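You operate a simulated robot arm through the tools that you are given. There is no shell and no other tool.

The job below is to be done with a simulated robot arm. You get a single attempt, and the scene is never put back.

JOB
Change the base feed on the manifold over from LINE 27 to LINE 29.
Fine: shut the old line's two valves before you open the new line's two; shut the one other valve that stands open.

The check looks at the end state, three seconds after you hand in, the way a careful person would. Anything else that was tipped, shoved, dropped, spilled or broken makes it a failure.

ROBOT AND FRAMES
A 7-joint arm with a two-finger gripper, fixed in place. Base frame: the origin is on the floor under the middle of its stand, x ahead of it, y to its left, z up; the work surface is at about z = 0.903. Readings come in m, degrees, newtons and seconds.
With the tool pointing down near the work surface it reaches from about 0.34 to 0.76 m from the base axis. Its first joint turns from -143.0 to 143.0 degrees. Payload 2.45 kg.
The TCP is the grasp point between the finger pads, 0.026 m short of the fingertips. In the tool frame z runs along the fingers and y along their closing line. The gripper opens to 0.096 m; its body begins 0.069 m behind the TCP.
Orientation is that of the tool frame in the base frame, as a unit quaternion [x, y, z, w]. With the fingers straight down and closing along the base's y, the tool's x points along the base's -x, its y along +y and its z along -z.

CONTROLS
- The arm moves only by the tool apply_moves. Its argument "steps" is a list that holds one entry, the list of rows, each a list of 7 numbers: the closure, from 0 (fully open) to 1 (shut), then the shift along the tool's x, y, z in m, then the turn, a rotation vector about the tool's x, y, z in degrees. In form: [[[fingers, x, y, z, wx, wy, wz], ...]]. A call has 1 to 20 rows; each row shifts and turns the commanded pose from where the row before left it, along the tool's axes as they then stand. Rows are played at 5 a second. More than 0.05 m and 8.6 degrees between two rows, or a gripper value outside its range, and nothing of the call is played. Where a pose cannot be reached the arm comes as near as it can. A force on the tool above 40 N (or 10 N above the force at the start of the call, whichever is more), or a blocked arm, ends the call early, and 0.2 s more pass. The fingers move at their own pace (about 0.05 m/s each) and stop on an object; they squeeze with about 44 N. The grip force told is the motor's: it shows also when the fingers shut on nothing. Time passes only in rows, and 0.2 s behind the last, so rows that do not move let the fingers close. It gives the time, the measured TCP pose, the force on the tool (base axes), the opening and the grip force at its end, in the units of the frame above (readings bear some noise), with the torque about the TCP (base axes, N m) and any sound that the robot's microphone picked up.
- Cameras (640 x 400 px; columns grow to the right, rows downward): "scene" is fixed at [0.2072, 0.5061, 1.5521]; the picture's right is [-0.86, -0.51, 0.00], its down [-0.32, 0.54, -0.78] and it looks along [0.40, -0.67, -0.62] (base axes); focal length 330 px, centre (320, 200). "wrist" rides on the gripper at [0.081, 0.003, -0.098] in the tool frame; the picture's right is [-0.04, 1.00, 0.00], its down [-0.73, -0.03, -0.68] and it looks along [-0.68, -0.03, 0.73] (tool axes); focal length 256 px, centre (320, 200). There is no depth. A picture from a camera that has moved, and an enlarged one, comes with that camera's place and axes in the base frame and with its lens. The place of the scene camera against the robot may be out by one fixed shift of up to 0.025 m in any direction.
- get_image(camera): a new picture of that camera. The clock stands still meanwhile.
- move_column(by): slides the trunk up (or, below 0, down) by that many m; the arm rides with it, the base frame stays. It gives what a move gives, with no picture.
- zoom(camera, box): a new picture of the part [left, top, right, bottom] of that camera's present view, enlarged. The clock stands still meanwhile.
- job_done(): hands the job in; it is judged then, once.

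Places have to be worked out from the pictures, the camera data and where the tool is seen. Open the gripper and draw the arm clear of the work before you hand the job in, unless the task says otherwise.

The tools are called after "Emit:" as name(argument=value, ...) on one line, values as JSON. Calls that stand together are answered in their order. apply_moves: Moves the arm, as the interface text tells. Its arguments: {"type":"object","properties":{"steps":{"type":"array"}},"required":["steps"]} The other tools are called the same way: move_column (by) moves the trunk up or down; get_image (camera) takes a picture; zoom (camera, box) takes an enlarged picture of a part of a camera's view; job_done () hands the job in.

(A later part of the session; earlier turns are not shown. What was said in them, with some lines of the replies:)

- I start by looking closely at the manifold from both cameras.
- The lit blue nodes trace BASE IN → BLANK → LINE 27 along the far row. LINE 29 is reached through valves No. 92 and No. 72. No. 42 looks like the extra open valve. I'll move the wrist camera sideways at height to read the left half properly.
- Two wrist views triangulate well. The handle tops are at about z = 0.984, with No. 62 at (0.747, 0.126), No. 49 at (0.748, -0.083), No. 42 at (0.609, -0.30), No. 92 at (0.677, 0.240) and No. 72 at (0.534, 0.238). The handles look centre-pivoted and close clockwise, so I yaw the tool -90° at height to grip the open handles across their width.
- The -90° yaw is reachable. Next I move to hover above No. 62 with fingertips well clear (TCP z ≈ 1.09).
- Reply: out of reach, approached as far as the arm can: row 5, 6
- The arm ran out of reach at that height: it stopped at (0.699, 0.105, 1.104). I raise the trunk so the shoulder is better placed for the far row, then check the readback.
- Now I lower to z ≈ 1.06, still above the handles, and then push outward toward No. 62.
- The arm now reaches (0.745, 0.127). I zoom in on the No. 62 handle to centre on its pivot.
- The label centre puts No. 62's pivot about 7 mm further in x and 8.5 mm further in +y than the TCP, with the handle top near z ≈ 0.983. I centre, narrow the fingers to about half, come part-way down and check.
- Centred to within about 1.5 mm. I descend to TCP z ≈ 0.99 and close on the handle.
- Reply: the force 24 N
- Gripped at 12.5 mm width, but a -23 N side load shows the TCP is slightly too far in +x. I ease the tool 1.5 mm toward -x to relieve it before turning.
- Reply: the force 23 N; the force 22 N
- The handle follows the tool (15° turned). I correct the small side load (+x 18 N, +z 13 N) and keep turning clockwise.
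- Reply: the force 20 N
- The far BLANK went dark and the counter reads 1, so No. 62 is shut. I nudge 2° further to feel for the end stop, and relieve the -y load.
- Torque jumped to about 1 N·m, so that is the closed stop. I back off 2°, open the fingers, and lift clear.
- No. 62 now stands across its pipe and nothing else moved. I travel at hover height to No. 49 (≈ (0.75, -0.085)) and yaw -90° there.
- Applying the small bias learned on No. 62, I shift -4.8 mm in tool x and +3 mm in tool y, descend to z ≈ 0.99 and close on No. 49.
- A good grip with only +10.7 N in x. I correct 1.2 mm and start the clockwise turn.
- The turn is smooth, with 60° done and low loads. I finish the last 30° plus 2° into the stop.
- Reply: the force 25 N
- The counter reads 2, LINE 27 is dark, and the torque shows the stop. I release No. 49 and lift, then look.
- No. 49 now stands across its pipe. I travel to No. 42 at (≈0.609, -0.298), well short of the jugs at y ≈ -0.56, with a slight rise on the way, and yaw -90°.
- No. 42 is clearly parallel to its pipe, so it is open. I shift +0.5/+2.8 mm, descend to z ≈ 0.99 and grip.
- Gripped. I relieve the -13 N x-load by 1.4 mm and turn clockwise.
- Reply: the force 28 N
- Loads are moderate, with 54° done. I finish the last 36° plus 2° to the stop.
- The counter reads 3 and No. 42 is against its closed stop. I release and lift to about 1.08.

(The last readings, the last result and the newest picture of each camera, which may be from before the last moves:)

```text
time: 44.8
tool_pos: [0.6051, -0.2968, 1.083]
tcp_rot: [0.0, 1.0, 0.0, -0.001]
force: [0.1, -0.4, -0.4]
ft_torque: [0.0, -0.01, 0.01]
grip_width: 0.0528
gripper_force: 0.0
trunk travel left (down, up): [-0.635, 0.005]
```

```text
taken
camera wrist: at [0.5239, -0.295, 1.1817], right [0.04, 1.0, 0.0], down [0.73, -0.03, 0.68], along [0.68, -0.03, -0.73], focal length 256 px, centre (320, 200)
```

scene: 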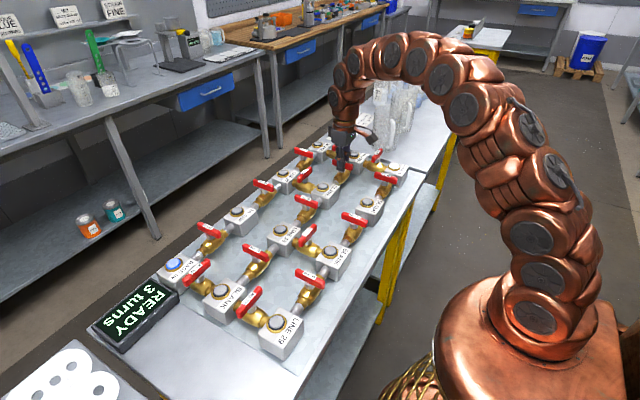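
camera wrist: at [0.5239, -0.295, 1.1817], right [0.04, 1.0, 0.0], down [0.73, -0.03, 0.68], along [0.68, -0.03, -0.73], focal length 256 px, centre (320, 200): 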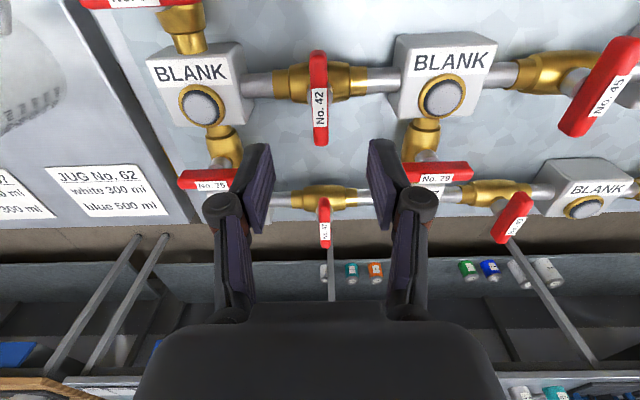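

No. 42 is closed. All three shut-offs are done, so I travel across to No. 92 (grid estimate (0.6775, 0.240)) at hover height.

Emit:
apply_moves(steps=[[[0.45, -0.006, 0.0447, 0, 0, 0, 0], [0.45, -0.006, 0.0447, 0, 0, 0, 0], [0.45, -0.006, 0.0447, 0, 0, 0, 0], [0.45, -0.006, 0.0447, 0, 0, 0, 0], [0.45, -0.006, 0.0447, 0, 0, 0, 0], [0.45, -0.006, 0.0447, 0, 0, 0, 0], [0.45, -0.006, 0.0447, 0, 0, 0, 0], [0.45, -0.006, 0.0447, 0, 0, 0, 0], [0.45, -0.006, 0.0447, 0, 0, 0, 0], [0.45, -0.006, 0.0447, 0, 0, 0, 0], [0.45, -0.006, 0.0447, 0, 0, 0, 0], [0.45, -0.006, 0.0447, 0, 0, 0, 0], [0.45, 0, 0, 0, 0, 0, 0]]])

Emit:
get_image(camera="wrist")

```text
time: 47.6
tool_pos: [0.6761, 0.2418, 1.0853]
tcp_rot: [0.001, 1.0, -0.001, -0.001]
force: [-0.8, 1.1, 0.4]
ft_torque: [-0.05, -0.03, 0.0]
grip_width: 0.053
gripper_force: 0.0
trunk travel left (down, up): [-0.635, 0.005]
```

```text
taken
camera wrist: at [0.5959, 0.2426, 1.1834], right [0.04, 1.0, 0.0], down [0.73, -0.03, 0.68], along [0.68, -0.03, -0.73], focal length 256 px, centre (320, 200)
```

wrist: 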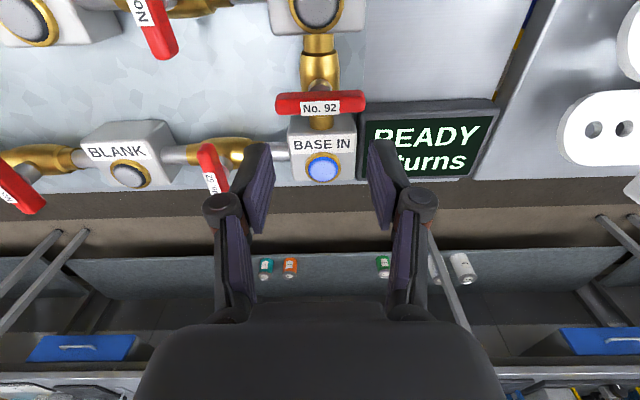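

No. 92 is right ahead of the TCP. Now I yaw +90° so the fingers close along x; opening will then be the counter-clockwise turn back to 0.

Emit:
apply_moves(steps=[[[0.45, 0, 0, 0, 0, 0, 8.1818], [0.45, 0, 0, 0, 0, 0, 8.1818], [0.45, 0, 0, 0, 0, 0, 8.1818], [0.45, 0, 0, 0, 0, 0, 8.1818], [0.45, 0, 0, 0, 0, 0, 8.1818], [0.45, 0, 0, 0, 0, 0, 8.1818], [0.45, 0, 0, 0, 0, 0, 8.1818], [0.45, 0, 0, 0, 0, 0, 8.1818], [0.45, 0, 0, 0, 0, 0, 8.1818], [0.45, 0, 0, 0, 0, 0, 8.1818], [0.45, 0, 0, 0, 0, 0, 8.1818], [0.45, 0, 0, 0, 0, 0, 0]]])

Emit:
get_image(camera="wrist")

Emit:
zoom(camera="wrist", box=[232, 60, 392, 180])

Emit:
get_image(camera="scene")

```text
time: 50.2
tool_pos: [0.6767, 0.238, 1.0847]
tcp_rot: [0.708, 0.706, -0.001, 0.0]
force: [0.3, -0.1, -0.3]
ft_torque: [0.0, -0.01, -0.04]
grip_width: 0.0527
gripper_force: 0.1
trunk travel left (down, up): [-0.635, 0.005]
```

```text
taken
camera wrist: at [0.6806, 0.3192, 1.1829], right [1.0, -0.04, 0.0], down [-0.03, -0.73, 0.68], along [-0.03, -0.68, -0.73], focal length 256 px, centre (320, 200)
```

wrist: 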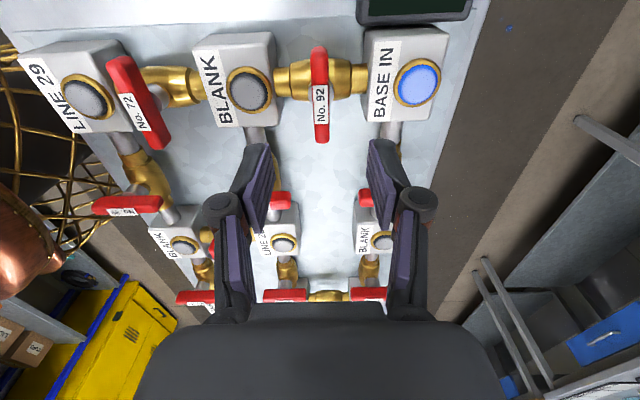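

```text
3.33 times, centred on (312, 120) of wrist
camera zoom: at [0.6806, 0.3192, 1.1829], right [1.0, -0.04, 0.0], down [-0.03, -0.73, 0.68], along [-0.03, -0.68, -0.73], focal length 853 px, centre (347, 467)
```

zoom: 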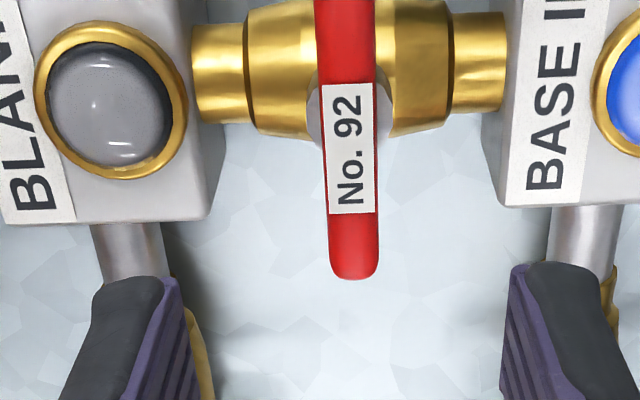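

```text
taken
```

scene: 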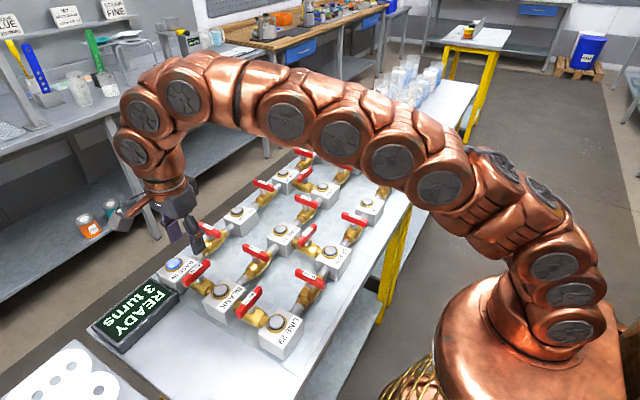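

+90° is reachable and the handle is nearly centred. I shift +1.8/+0.8 mm, descend to z ≈ 0.989 and grip No. 92.

Emit:
apply_moves(steps=[[[0.45, 0.0018, 0.0008, 0, 0, 0, 0], [0.45, 0, 0, 0.032, 0, 0, 0], [0.45, 0, 0, 0.032, 0, 0, 0], [0.45, 0, 0, 0.0315, 0, 0, 0], [0.45, 0, 0, 0, 0, 0, 0], [1, 0, 0, 0, 0, 0, 0], [1, 0, 0, 0, 0, 0, 0], [1, 0, 0, 0, 0, 0, 0], [1, 0, 0, 0, 0, 0, 0], [1, 0, 0, 0, 0, 0, 0]]])

Emit:
get_image(camera="wrist")

```text
time: 52.4
tool_pos: [0.6773, 0.2401, 0.9874]
tcp_rot: [0.707, 0.707, 0.0, 0.0]
force: [-2.8, -0.2, -0.9]
ft_torque: [0.09, 0.07, 0.02]
grip_width: 0.0125
gripper_force: 39.4
trunk travel left (down, up): [-0.635, 0.005]
```

```text
taken
camera wrist: at [0.6812, 0.3206, 1.0863], right [1.0, -0.04, 0.0], down [-0.03, -0.73, 0.68], along [-0.03, -0.68, -0.73], focal length 256 px, centre (320, 200)
```

wrist: 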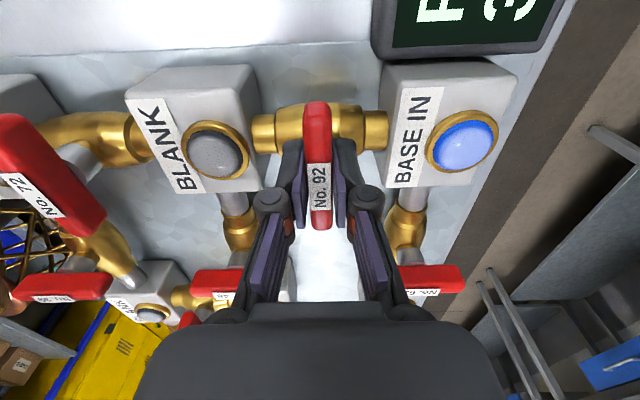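

The grip is excellent (under 3 N side load). I turn counter-clockwise to open, 30° first.

Emit:
apply_moves(steps=[[[1, 0, 0, 0, 0, 0, -6], [1, 0, 0, 0, 0, 0, -6], [1, 0, 0, 0, 0, 0, -6], [1, 0, 0, 0, 0, 0, -6], [1, 0, 0, 0, 0, 0, -6], [1, 0, 0, 0, 0, 0, 0]]])

Emit:
get_image(camera="wrist")

```text
time: 53.8
tool_pos: [0.6781, 0.2396, 0.987]
tcp_rot: [0.5, 0.866, 0.0, 0.0]
force: [-6.2, -4.7, -12.0]
ft_torque: [-0.85, -0.3, 0.01]
grip_width: 0.0124
gripper_force: 39.2
trunk travel left (down, up): [-0.635, 0.005]
```

```text
taken
camera wrist: at [0.6402, 0.3114, 1.0864], right [0.89, 0.47, 0.0], down [0.34, -0.65, 0.68], along [0.31, -0.6, -0.73], focal length 256 px, centre (320, 200)
```

wrist: 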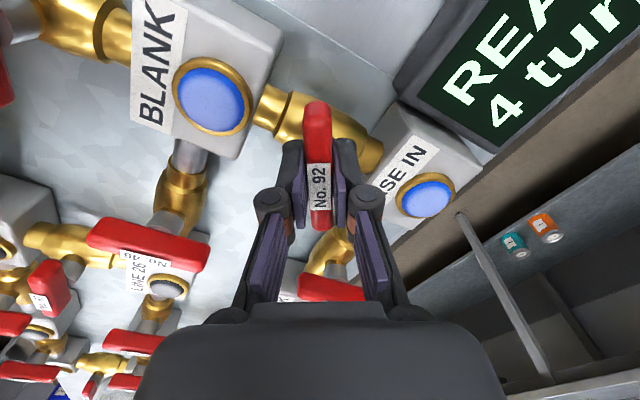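

The turn is counted (4) and the BLANK node lights blue. I continue to 60°, easing the z-load slightly.

Emit:
apply_moves(steps=[[[1, 0, 0, 0.0004, 0, 0, -6], [1, 0, 0, 0, 0, 0, -6], [1, 0, 0, 0, 0, 0, -6], [1, 0, 0, 0, 0, 0, -6], [1, 0, 0, 0, 0, 0, -6], [1, 0, 0, 0, 0, 0, 0]]])

```text
time: 55.2
tool_pos: [0.6777, 0.2396, 0.9872]
tcp_rot: [0.258, 0.966, 0.0, 0.0]
force: [-4.8, -5.5, -9.0]
ft_torque: [-0.29, -0.21, 0.01]
grip_width: 0.0124
gripper_force: 38.9
trunk travel left (down, up): [-0.635, 0.005]
```

Emit:
apply_moves(steps=[[[1, 0, 0, 0, 0, 0, -6], [1, 0, 0, 0, 0, 0, -6], [1, 0, 0, 0, 0, 0, -6], [1, 0, 0, 0, 0, 0, -6], [1, 0, 0, 0, 0, 0, -6], [1, 0, 0, 0, 0, 0, -2], [1, 0, 0, 0, 0, 0, 0]]])

Emit:
get_image(camera="wrist")

```text
time: 56.8
tool_pos: [0.677, 0.2408, 0.9877]
tcp_rot: [-0.018, 1.0, 0.0, 0.0]
force: [-1.6, -3.0, -2.5]
ft_torque: [0.0, 0.42, -1.03]
grip_width: 0.0131
gripper_force: 39.3
trunk travel left (down, up): [-0.635, 0.005]
```

```text
taken
camera wrist: at [0.5965, 0.2396, 1.0864], right [0.0, 1.0, 0.0], down [0.73, 0.0, 0.68], along [0.68, 0.0, -0.73], focal length 256 px, centre (320, 200)
```

wrist: 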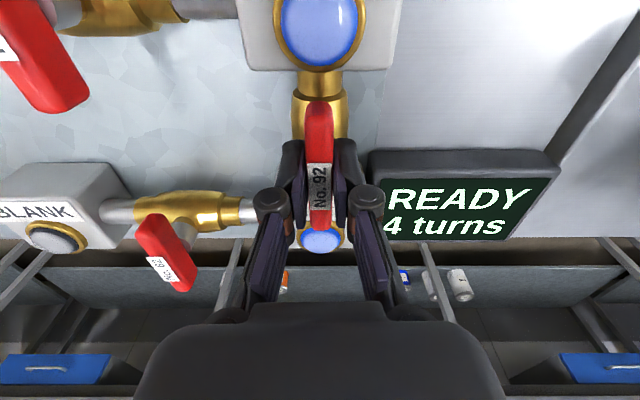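

Open stop felt (-1.03 N·m). I release No. 92, lift, move back in x to No. 72 (≈(0.5325, 0.240)) and yaw +90°.

Emit:
apply_moves(steps=[[[1, 0, 0, 0, 0, 0, 2], [0.45, 0, 0, 0, 0, 0, 0], [0.45, 0, 0, 0, 0, 0, 0], [0.45, 0, 0, 0, 0, 0, 0], [0.45, 0, 0, -0.03, 0, 0, 0], [0.45, 0, 0, -0.03, 0, 0, 0], [0.45, 0, 0, -0.035, 0, 0, 0], [0.45, 0.0362, 0, 0, 0, 0, 0], [0.45, 0.0362, 0, 0, 0, 0, 0], [0.45, 0.0362, 0, 0, 0, 0, 0], [0.45, 0.0362, 0, 0, 0, 0, 0], [0.45, 0, 0, 0, 0, 0, 0]]])

Emit:
get_image(camera="wrist")

Emit:
get_image(camera="scene")

```text
time: 59.4
tool_pos: [0.5329, 0.2411, 1.0827]
tcp_rot: [0.001, 1.0, -0.001, 0.0]
force: [0.5, -0.7, -0.4]
ft_torque: [-0.01, -0.05, 0.0]
grip_width: 0.0529
gripper_force: 0.1
trunk travel left (down, up): [-0.635, 0.005]
```

```text
taken
camera wrist: at [0.4515, 0.2434, 1.1821], right [0.04, 1.0, 0.0], down [0.73, -0.03, 0.68], along [0.68, -0.03, -0.73], focal length 256 px, centre (320, 200)
```

wrist: 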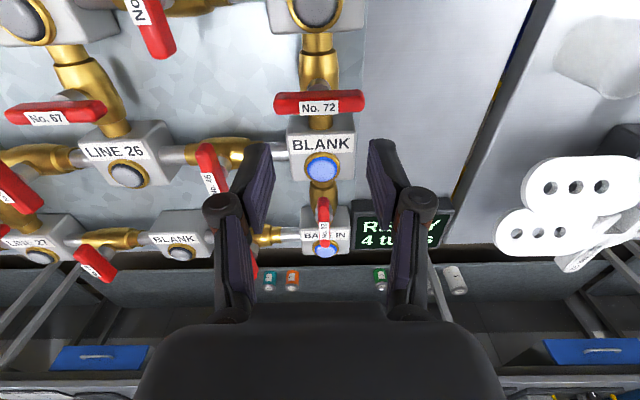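

```text
taken
```

scene: 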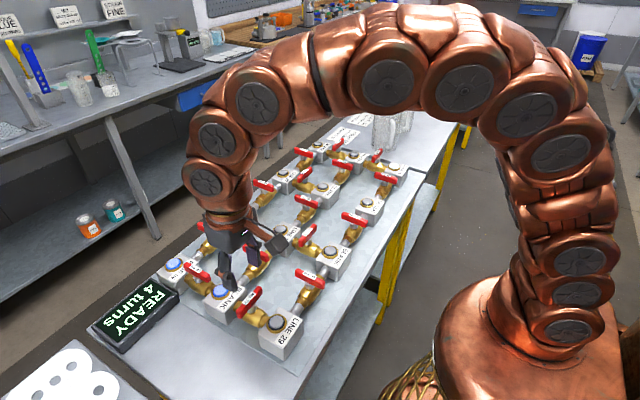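

No. 72 is right in front. Yaw +90° here, then fine-align.

Emit:
apply_moves(steps=[[[0.45, 0, 0, 0, 0, 0, 8.1818], [0.45, 0, 0, 0, 0, 0, 8.1818], [0.45, 0, 0, 0, 0, 0, 8.1818], [0.45, 0, 0, 0, 0, 0, 8.1818], [0.45, 0, 0, 0, 0, 0, 8.1818], [0.45, 0, 0, 0, 0, 0, 8.1818], [0.45, 0, 0, 0, 0, 0, 8.1818], [0.45, 0, 0, 0, 0, 0, 8.1818], [0.45, 0, 0, 0, 0, 0, 8.1818], [0.45, 0, 0, 0, 0, 0, 8.1818], [0.45, 0, 0, 0, 0, 0, 8.1818], [0.45, 0, 0, 0, 0, 0, 0]]])

Emit:
get_image(camera="wrist")

Emit:
zoom(camera="wrist", box=[232, 60, 392, 180])

```text
time: 62.0
tool_pos: [0.5319, 0.2403, 1.0832]
tcp_rot: [0.707, 0.707, 0.0, 0.0]
force: [0.6, -0.4, 0.1]
ft_torque: [-0.01, -0.03, -0.02]
grip_width: 0.0526
gripper_force: 0.1
trunk travel left (down, up): [-0.635, 0.005]
```

```text
taken
camera wrist: at [0.5361, 0.3211, 1.1811], right [1.0, -0.04, 0.0], down [-0.03, -0.73, 0.68], along [-0.03, -0.68, -0.73], focal length 256 px, centre (320, 200)
```

wrist: 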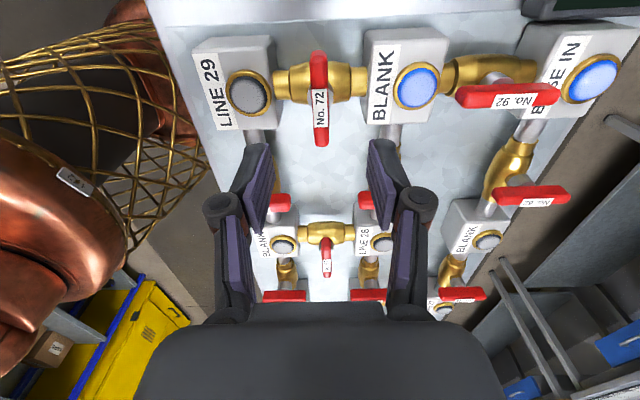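

```text
3.33 times, centred on (312, 120) of wrist
camera zoom: at [0.5361, 0.3211, 1.1811], right [1.0, -0.04, 0.0], down [-0.03, -0.73, 0.68], along [-0.03, -0.68, -0.73], focal length 853 px, centre (347, 467)
```

zoom: 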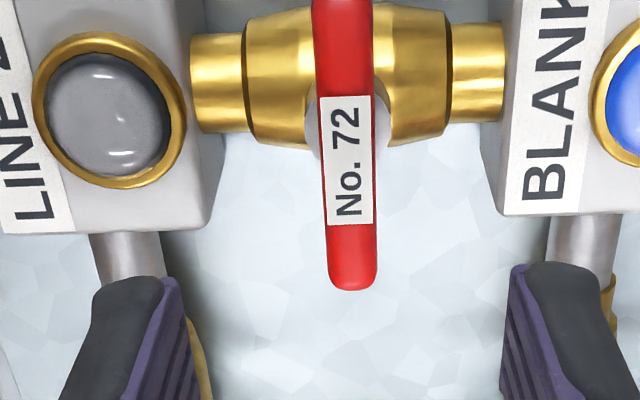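

Already aligned within half a millimetre. I descend to z ≈ 0.988 and grip No. 72.

Emit:
apply_moves(steps=[[[0.45, -0.0002, -0.0003, 0.0, 0, 0, 0], [0.45, 0, 0, 0.032, 0, 0, 0], [0.45, 0, 0, 0.032, 0, 0, 0], [0.45, 0, 0, 0.031, 0, 0, 0], [0.45, 0, 0, 0, 0, 0, 0], [1, 0, 0, 0, 0, 0, 0], [1, 0, 0, 0, 0, 0, 0], [1, 0, 0, 0, 0, 0, 0], [1, 0, 0, 0, 0, 0, 0], [1, 0, 0, 0, 0, 0, 0]]])

Emit:
get_image(camera="wrist")

Emit:
get_image(camera="scene")

```text
time: 64.2
tool_pos: [0.5327, 0.2409, 0.9876]
tcp_rot: [0.707, 0.707, 0.0, 0.0]
force: [12.3, 1.3, -0.8]
ft_torque: [0.09, -0.28, 0.02]
grip_width: 0.0125
gripper_force: 39.4
trunk travel left (down, up): [-0.635, 0.005]
```

```text
taken
camera wrist: at [0.5361, 0.3219, 1.0866], right [1.0, -0.04, 0.0], down [-0.03, -0.73, 0.68], along [-0.03, -0.68, -0.73], focal length 256 px, centre (320, 200)
```

wrist: 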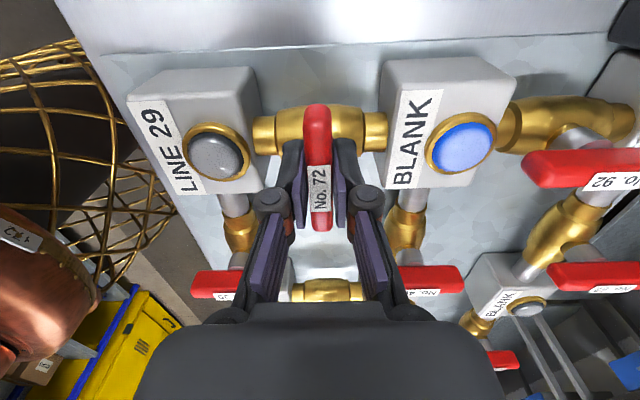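

```text
taken
```

scene: 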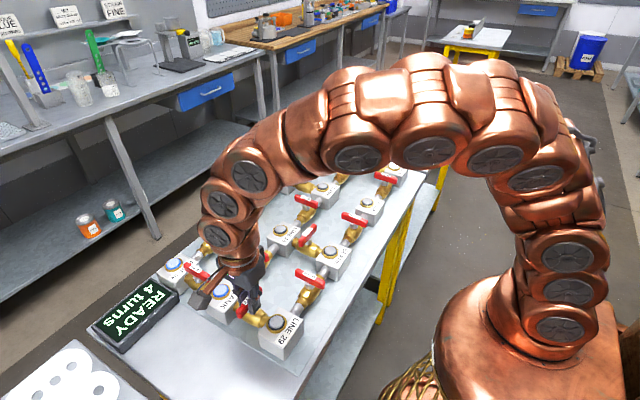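

Gripped. I relieve the +12 N x-load by 1.3 mm and turn counter-clockwise.

Emit:
apply_moves(steps=[[[1, 0, 0.0013, 0, 0, 0, 0], [1, 0, 0, 0, 0, 0, -6], [1, 0, 0, 0, 0, 0, -6], [1, 0, 0, 0, 0, 0, -6], [1, 0, 0, 0, 0, 0, -6], [1, 0, 0, 0, 0, 0, -6], [1, 0, 0, 0, 0, 0, 0]]])

```text
time: 65.8
tool_pos: [0.5328, 0.2392, 0.988]
tcp_rot: [0.499, 0.867, 0.0, 0.0]
force: [-5.7, 1.8, 6.1]
ft_torque: [-0.32, 0.01, 0.05]
grip_width: 0.0102
gripper_force: 37.8
trunk travel left (down, up): [-0.635, 0.005]
```

The grip width dropped to 10.2 mm, so I check what the handle is doing before turning further.

Emit:
get_image(camera="wrist")

Emit:
zoom(camera="wrist", box=[240, 80, 400, 250])

Emit:
zoom(camera="scene", box=[150, 220, 350, 370])

```text
taken
camera wrist: at [0.4952, 0.3109, 1.0863], right [0.88, 0.47, 0.0], down [0.34, -0.65, 0.68], along [0.32, -0.6, -0.73], focal length 256 px, centre (320, 200)
```

wrist: 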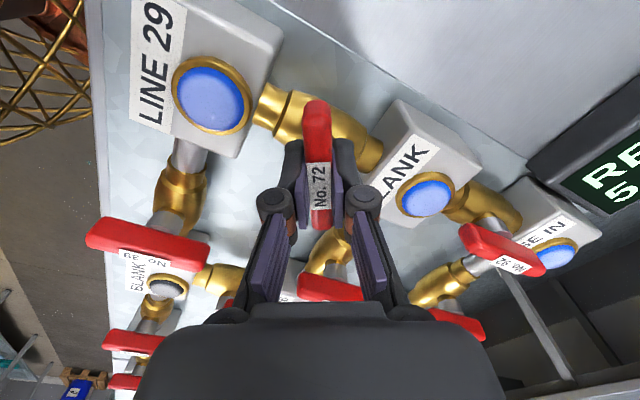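

```text
2.35 times, centred on (320, 165) of wrist
camera zoom: at [0.4952, 0.3109, 1.0863], right [0.88, 0.47, 0.0], down [0.34, -0.65, 0.68], along [0.32, -0.6, -0.73], focal length 602 px, centre (320, 282)
```

zoom: 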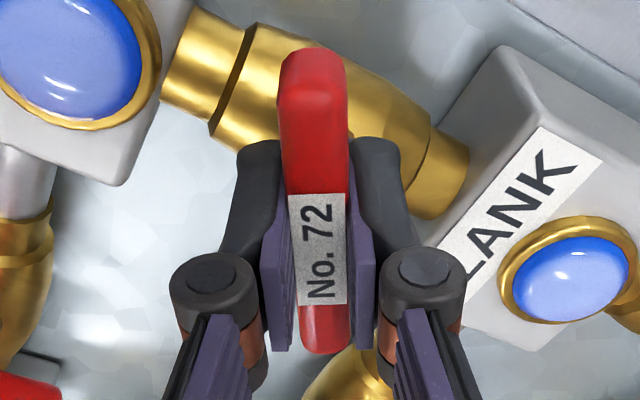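

```text
2.67 times, centred on (250, 295) of scene
camera zoom: at [0.2072, 0.5061, 1.5521], right [-0.86, -0.51, 0.0], down [-0.32, 0.54, -0.78], along [0.4, -0.67, -0.62], focal length 879 px, centre (507, -53)
```

zoom: 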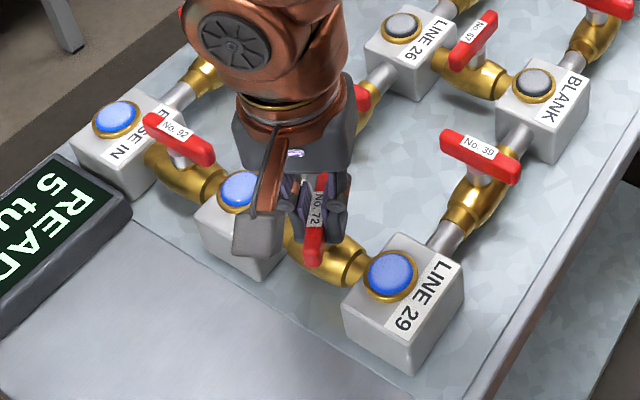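

LINE 29 is lit, the counter reads 5 and the handle sits square in the fingers at 30°. I continue turning.

Emit:
apply_moves(steps=[[[1, 0, 0, 0, 0, 0, -6], [1, 0, 0, 0, 0, 0, -6], [1, 0, 0, 0, 0, 0, -6], [1, 0, 0, 0, 0, 0, -6], [1, 0, 0, 0, 0, 0, -6], [1, 0, 0, 0, 0, 0, 0]]])

```text
time: 67.2
tool_pos: [0.5335, 0.2399, 0.9881]
tcp_rot: [0.258, 0.966, 0.0, 0.0]
force: [-2.0, -9.0, 6.1]
ft_torque: [-0.19, 0.52, 0.16]
grip_width: 0.0104
gripper_force: 36.8
trunk travel left (down, up): [-0.635, 0.005]
```

Emit:
apply_moves(steps=[[[1, 0, 0, 0, 0, 0, -6], [1, 0, 0, 0, 0, 0, -6], [1, 0, 0, 0, 0, 0, -6], [1, 0, 0, 0, 0, 0, -6], [1, 0, 0, 0, 0, 0, -6], [1, 0, 0, 0, 0, 0, -2], [1, 0, 0, 0, 0, 0, 0]]])

Emit:
get_image(camera="wrist")

Emit:
zoom(camera="scene", box=[150, 220, 350, 370])

```text
time: 68.8
tool_pos: [0.5348, 0.2394, 0.9878]
tcp_rot: [-0.018, 1.0, 0.0, 0.0]
force: [0.4, -0.5, 8.6]
ft_torque: [0.02, 0.34, -1.0]
grip_width: 0.0127
gripper_force: 39.6
trunk travel left (down, up): [-0.635, 0.005]
```

```text
taken
camera wrist: at [0.4524, 0.2395, 1.0869], right [0.0, 1.0, 0.0], down [0.73, 0.0, 0.68], along [0.68, 0.0, -0.73], focal length 256 px, centre (320, 200)
```

wrist: 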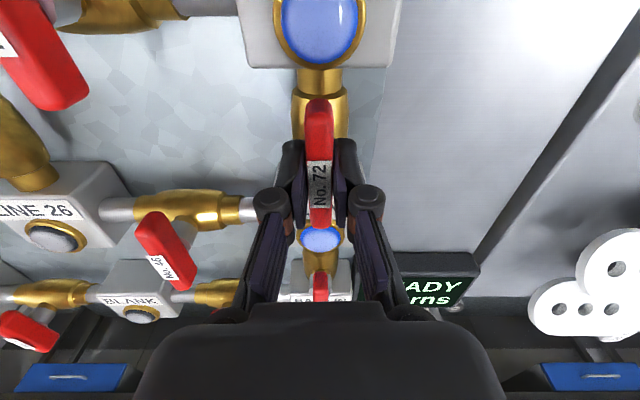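

```text
2.67 times, centred on (250, 295) of scene
camera zoom: at [0.2072, 0.5061, 1.5521], right [-0.86, -0.51, 0.0], down [-0.32, 0.54, -0.78], along [0.4, -0.67, -0.62], focal length 879 px, centre (507, -53)
```

zoom: 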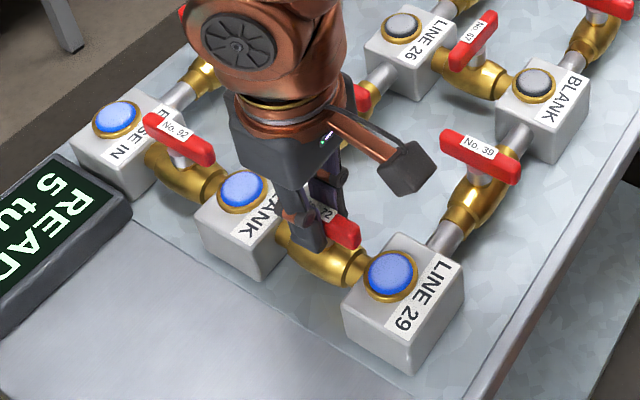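

No. 72 is at its open stop (-1.0 N·m) with LINE 29 lit. I release, open the gripper, and lift well clear.

Emit:
apply_moves(steps=[[[1, 0, 0, 0, 0, 0, 2], [0.45, 0, 0, 0, 0, 0, 0], [0.45, 0, 0, 0, 0, 0, 0], [0.45, 0, 0, 0, 0, 0, 0], [0.45, 0, 0, -0.03, 0, 0, 0], [0.45, 0, 0, -0.035, 0, 0, 0], [0, 0, 0, -0.04, 0, 0, 0], [0, 0, 0, -0.045, 0, 0, 0], [0, 0, 0, -0.045, 0, 0, 0], [0, 0, 0, -0.045, 0, 0, 0], [0, 0, 0, 0, 0, 0, 0]]])

Emit:
get_image(camera="wrist")

Emit:
get_image(camera="scene")

```text
time: 71.2
tool_pos: [0.5331, 0.2408, 1.2299]
tcp_rot: [0.0, 1.0, 0.0, 0.001]
force: [0.6, -0.1, 0.0]
ft_torque: [-0.02, -0.02, -0.01]
grip_width: 0.0959
gripper_force: 0.0
trunk travel left (down, up): [-0.635, 0.005]
```

```text
taken
camera wrist: at [0.4523, 0.2433, 1.3281], right [0.04, 1.0, 0.0], down [0.73, -0.03, 0.68], along [0.68, -0.03, -0.73], focal length 256 px, centre (320, 200)
```

wrist: 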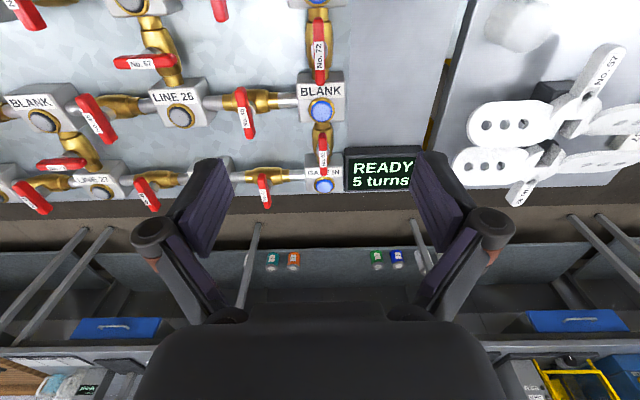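

```text
taken
```

scene: 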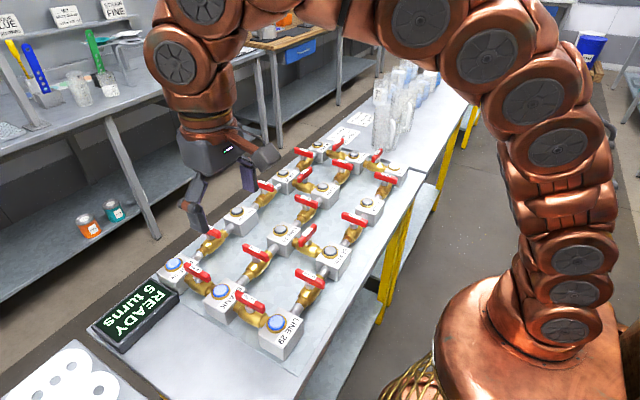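

LINE 29's path is lit and the counter reads 5. I retreat toward the starting pose for a clear view and check every valve.

Emit:
apply_moves(steps=[[[0, 0.003, -0.0432, 0, 0, 0, 0], [0, 0.003, -0.0432, 0, 0, 0, 0], [0, 0.003, -0.0432, 0, 0, 0, 0], [0, 0.003, -0.0432, 0, 0, 0, 0], [0, 0.003, -0.0432, 0, 0, 0, 0], [0, 0.003, -0.0432, 0, 0, 0, 0], [0, 0.003, -0.0432, 0, 0, 0, 0], [0, 0.003, -0.0432, 0, 0, 0, 0], [0, 0.003, -0.0432, 0, 0, 0, 0], [0, 0, 0, 0, 0, 0, 0]]])

Emit:
get_image(camera="wrist")

Emit:
zoom(camera="scene", box=[80, 220, 400, 400])

Emit:
zoom(camera="scene", box=[220, 120, 440, 260])

```text
time: 73.4
tool_pos: [0.5066, -0.1507, 1.2294]
tcp_rot: [0.0, 1.0, 0.001, 0.0]
force: [0.7, -0.4, -1.0]
ft_torque: [0.0, 0.01, 0.03]
grip_width: 0.0957
gripper_force: 0.0
trunk travel left (down, up): [-0.635, 0.005]
```

```text
taken
camera wrist: at [0.4257, -0.1482, 1.3279], right [0.04, 1.0, 0.0], down [0.73, -0.03, 0.68], along [0.68, -0.03, -0.73], focal length 256 px, centre (320, 200)
```

wrist: 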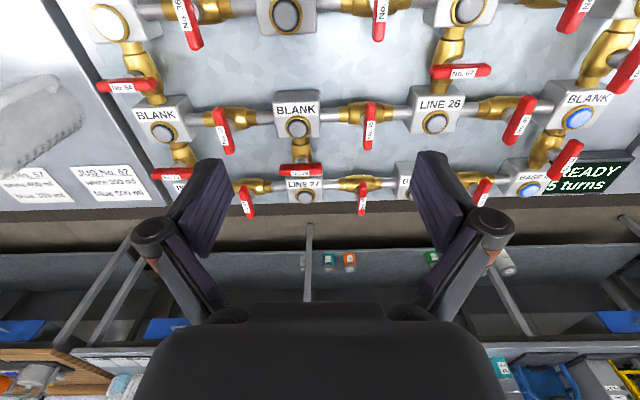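

```text
2.00 times, centred on (240, 310) of scene
camera zoom: at [0.2072, 0.5061, 1.5521], right [-0.86, -0.51, 0.0], down [-0.32, 0.54, -0.78], along [0.4, -0.67, -0.62], focal length 659 px, centre (480, -20)
```

zoom: 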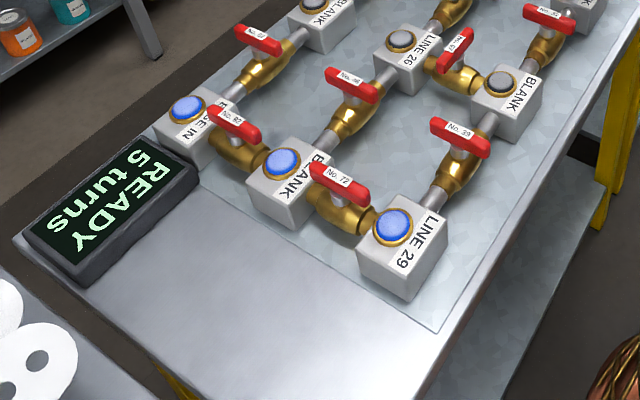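

```text
2.86 times, centred on (330, 190) of scene
camera zoom: at [0.2072, 0.5061, 1.5521], right [-0.86, -0.51, 0.0], down [-0.32, 0.54, -0.78], along [0.4, -0.67, -0.62], focal length 942 px, centre (291, 229)
```

zoom: 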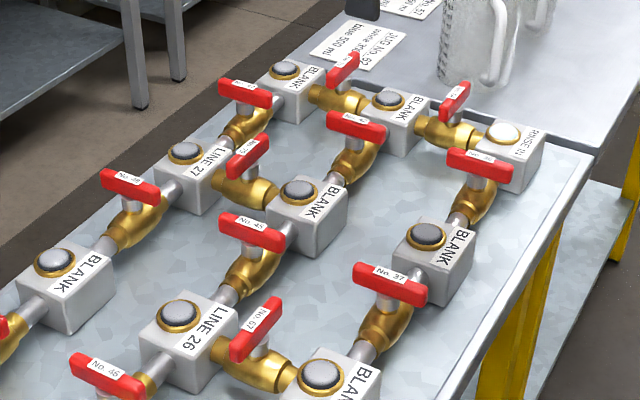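

The end state checks out. No. 62, 49 and 42 stand across their pipes (shut). No. 92 and 72 stand along theirs (open), with BASE IN → BLANK → LINE 29 lit blue and LINE 27 dark. Every other handle is unchanged, the gripper is open and the arm is clear, so I hand in.

Emit:
job_done()

```text
The job is handed in.
```

The base feed now runs from LINE 29 instead of LINE 27, and I have handed the job in. The hand-in gave no verdict back.

| Step | Valve | Action | Result |
|---|---|---|---|
| 1 | No. 62 (old line) | shut | At its stop; the node after it went dark |
| 2 | No. 49 (old line) | shut | At its stop; LINE 27 dark |
| 3 | No. 42 (the other open valve) | shut | At its stop |
| 4 | No. 92 (new line) | opened | At its stop; the node after it lit blue |
| 5 | No. 72 (new line) | opened | At its stop; LINE 29 lit blue |

In the last pictures every other valve handle stood as it did at the start, and the panel read "READY, 5 turns". I saw nothing tipped, shoved or spilled. The gripper is open and the arm is raised clear of the manifold. I raised the trunk 0.06 m to reach the far row and left it there.
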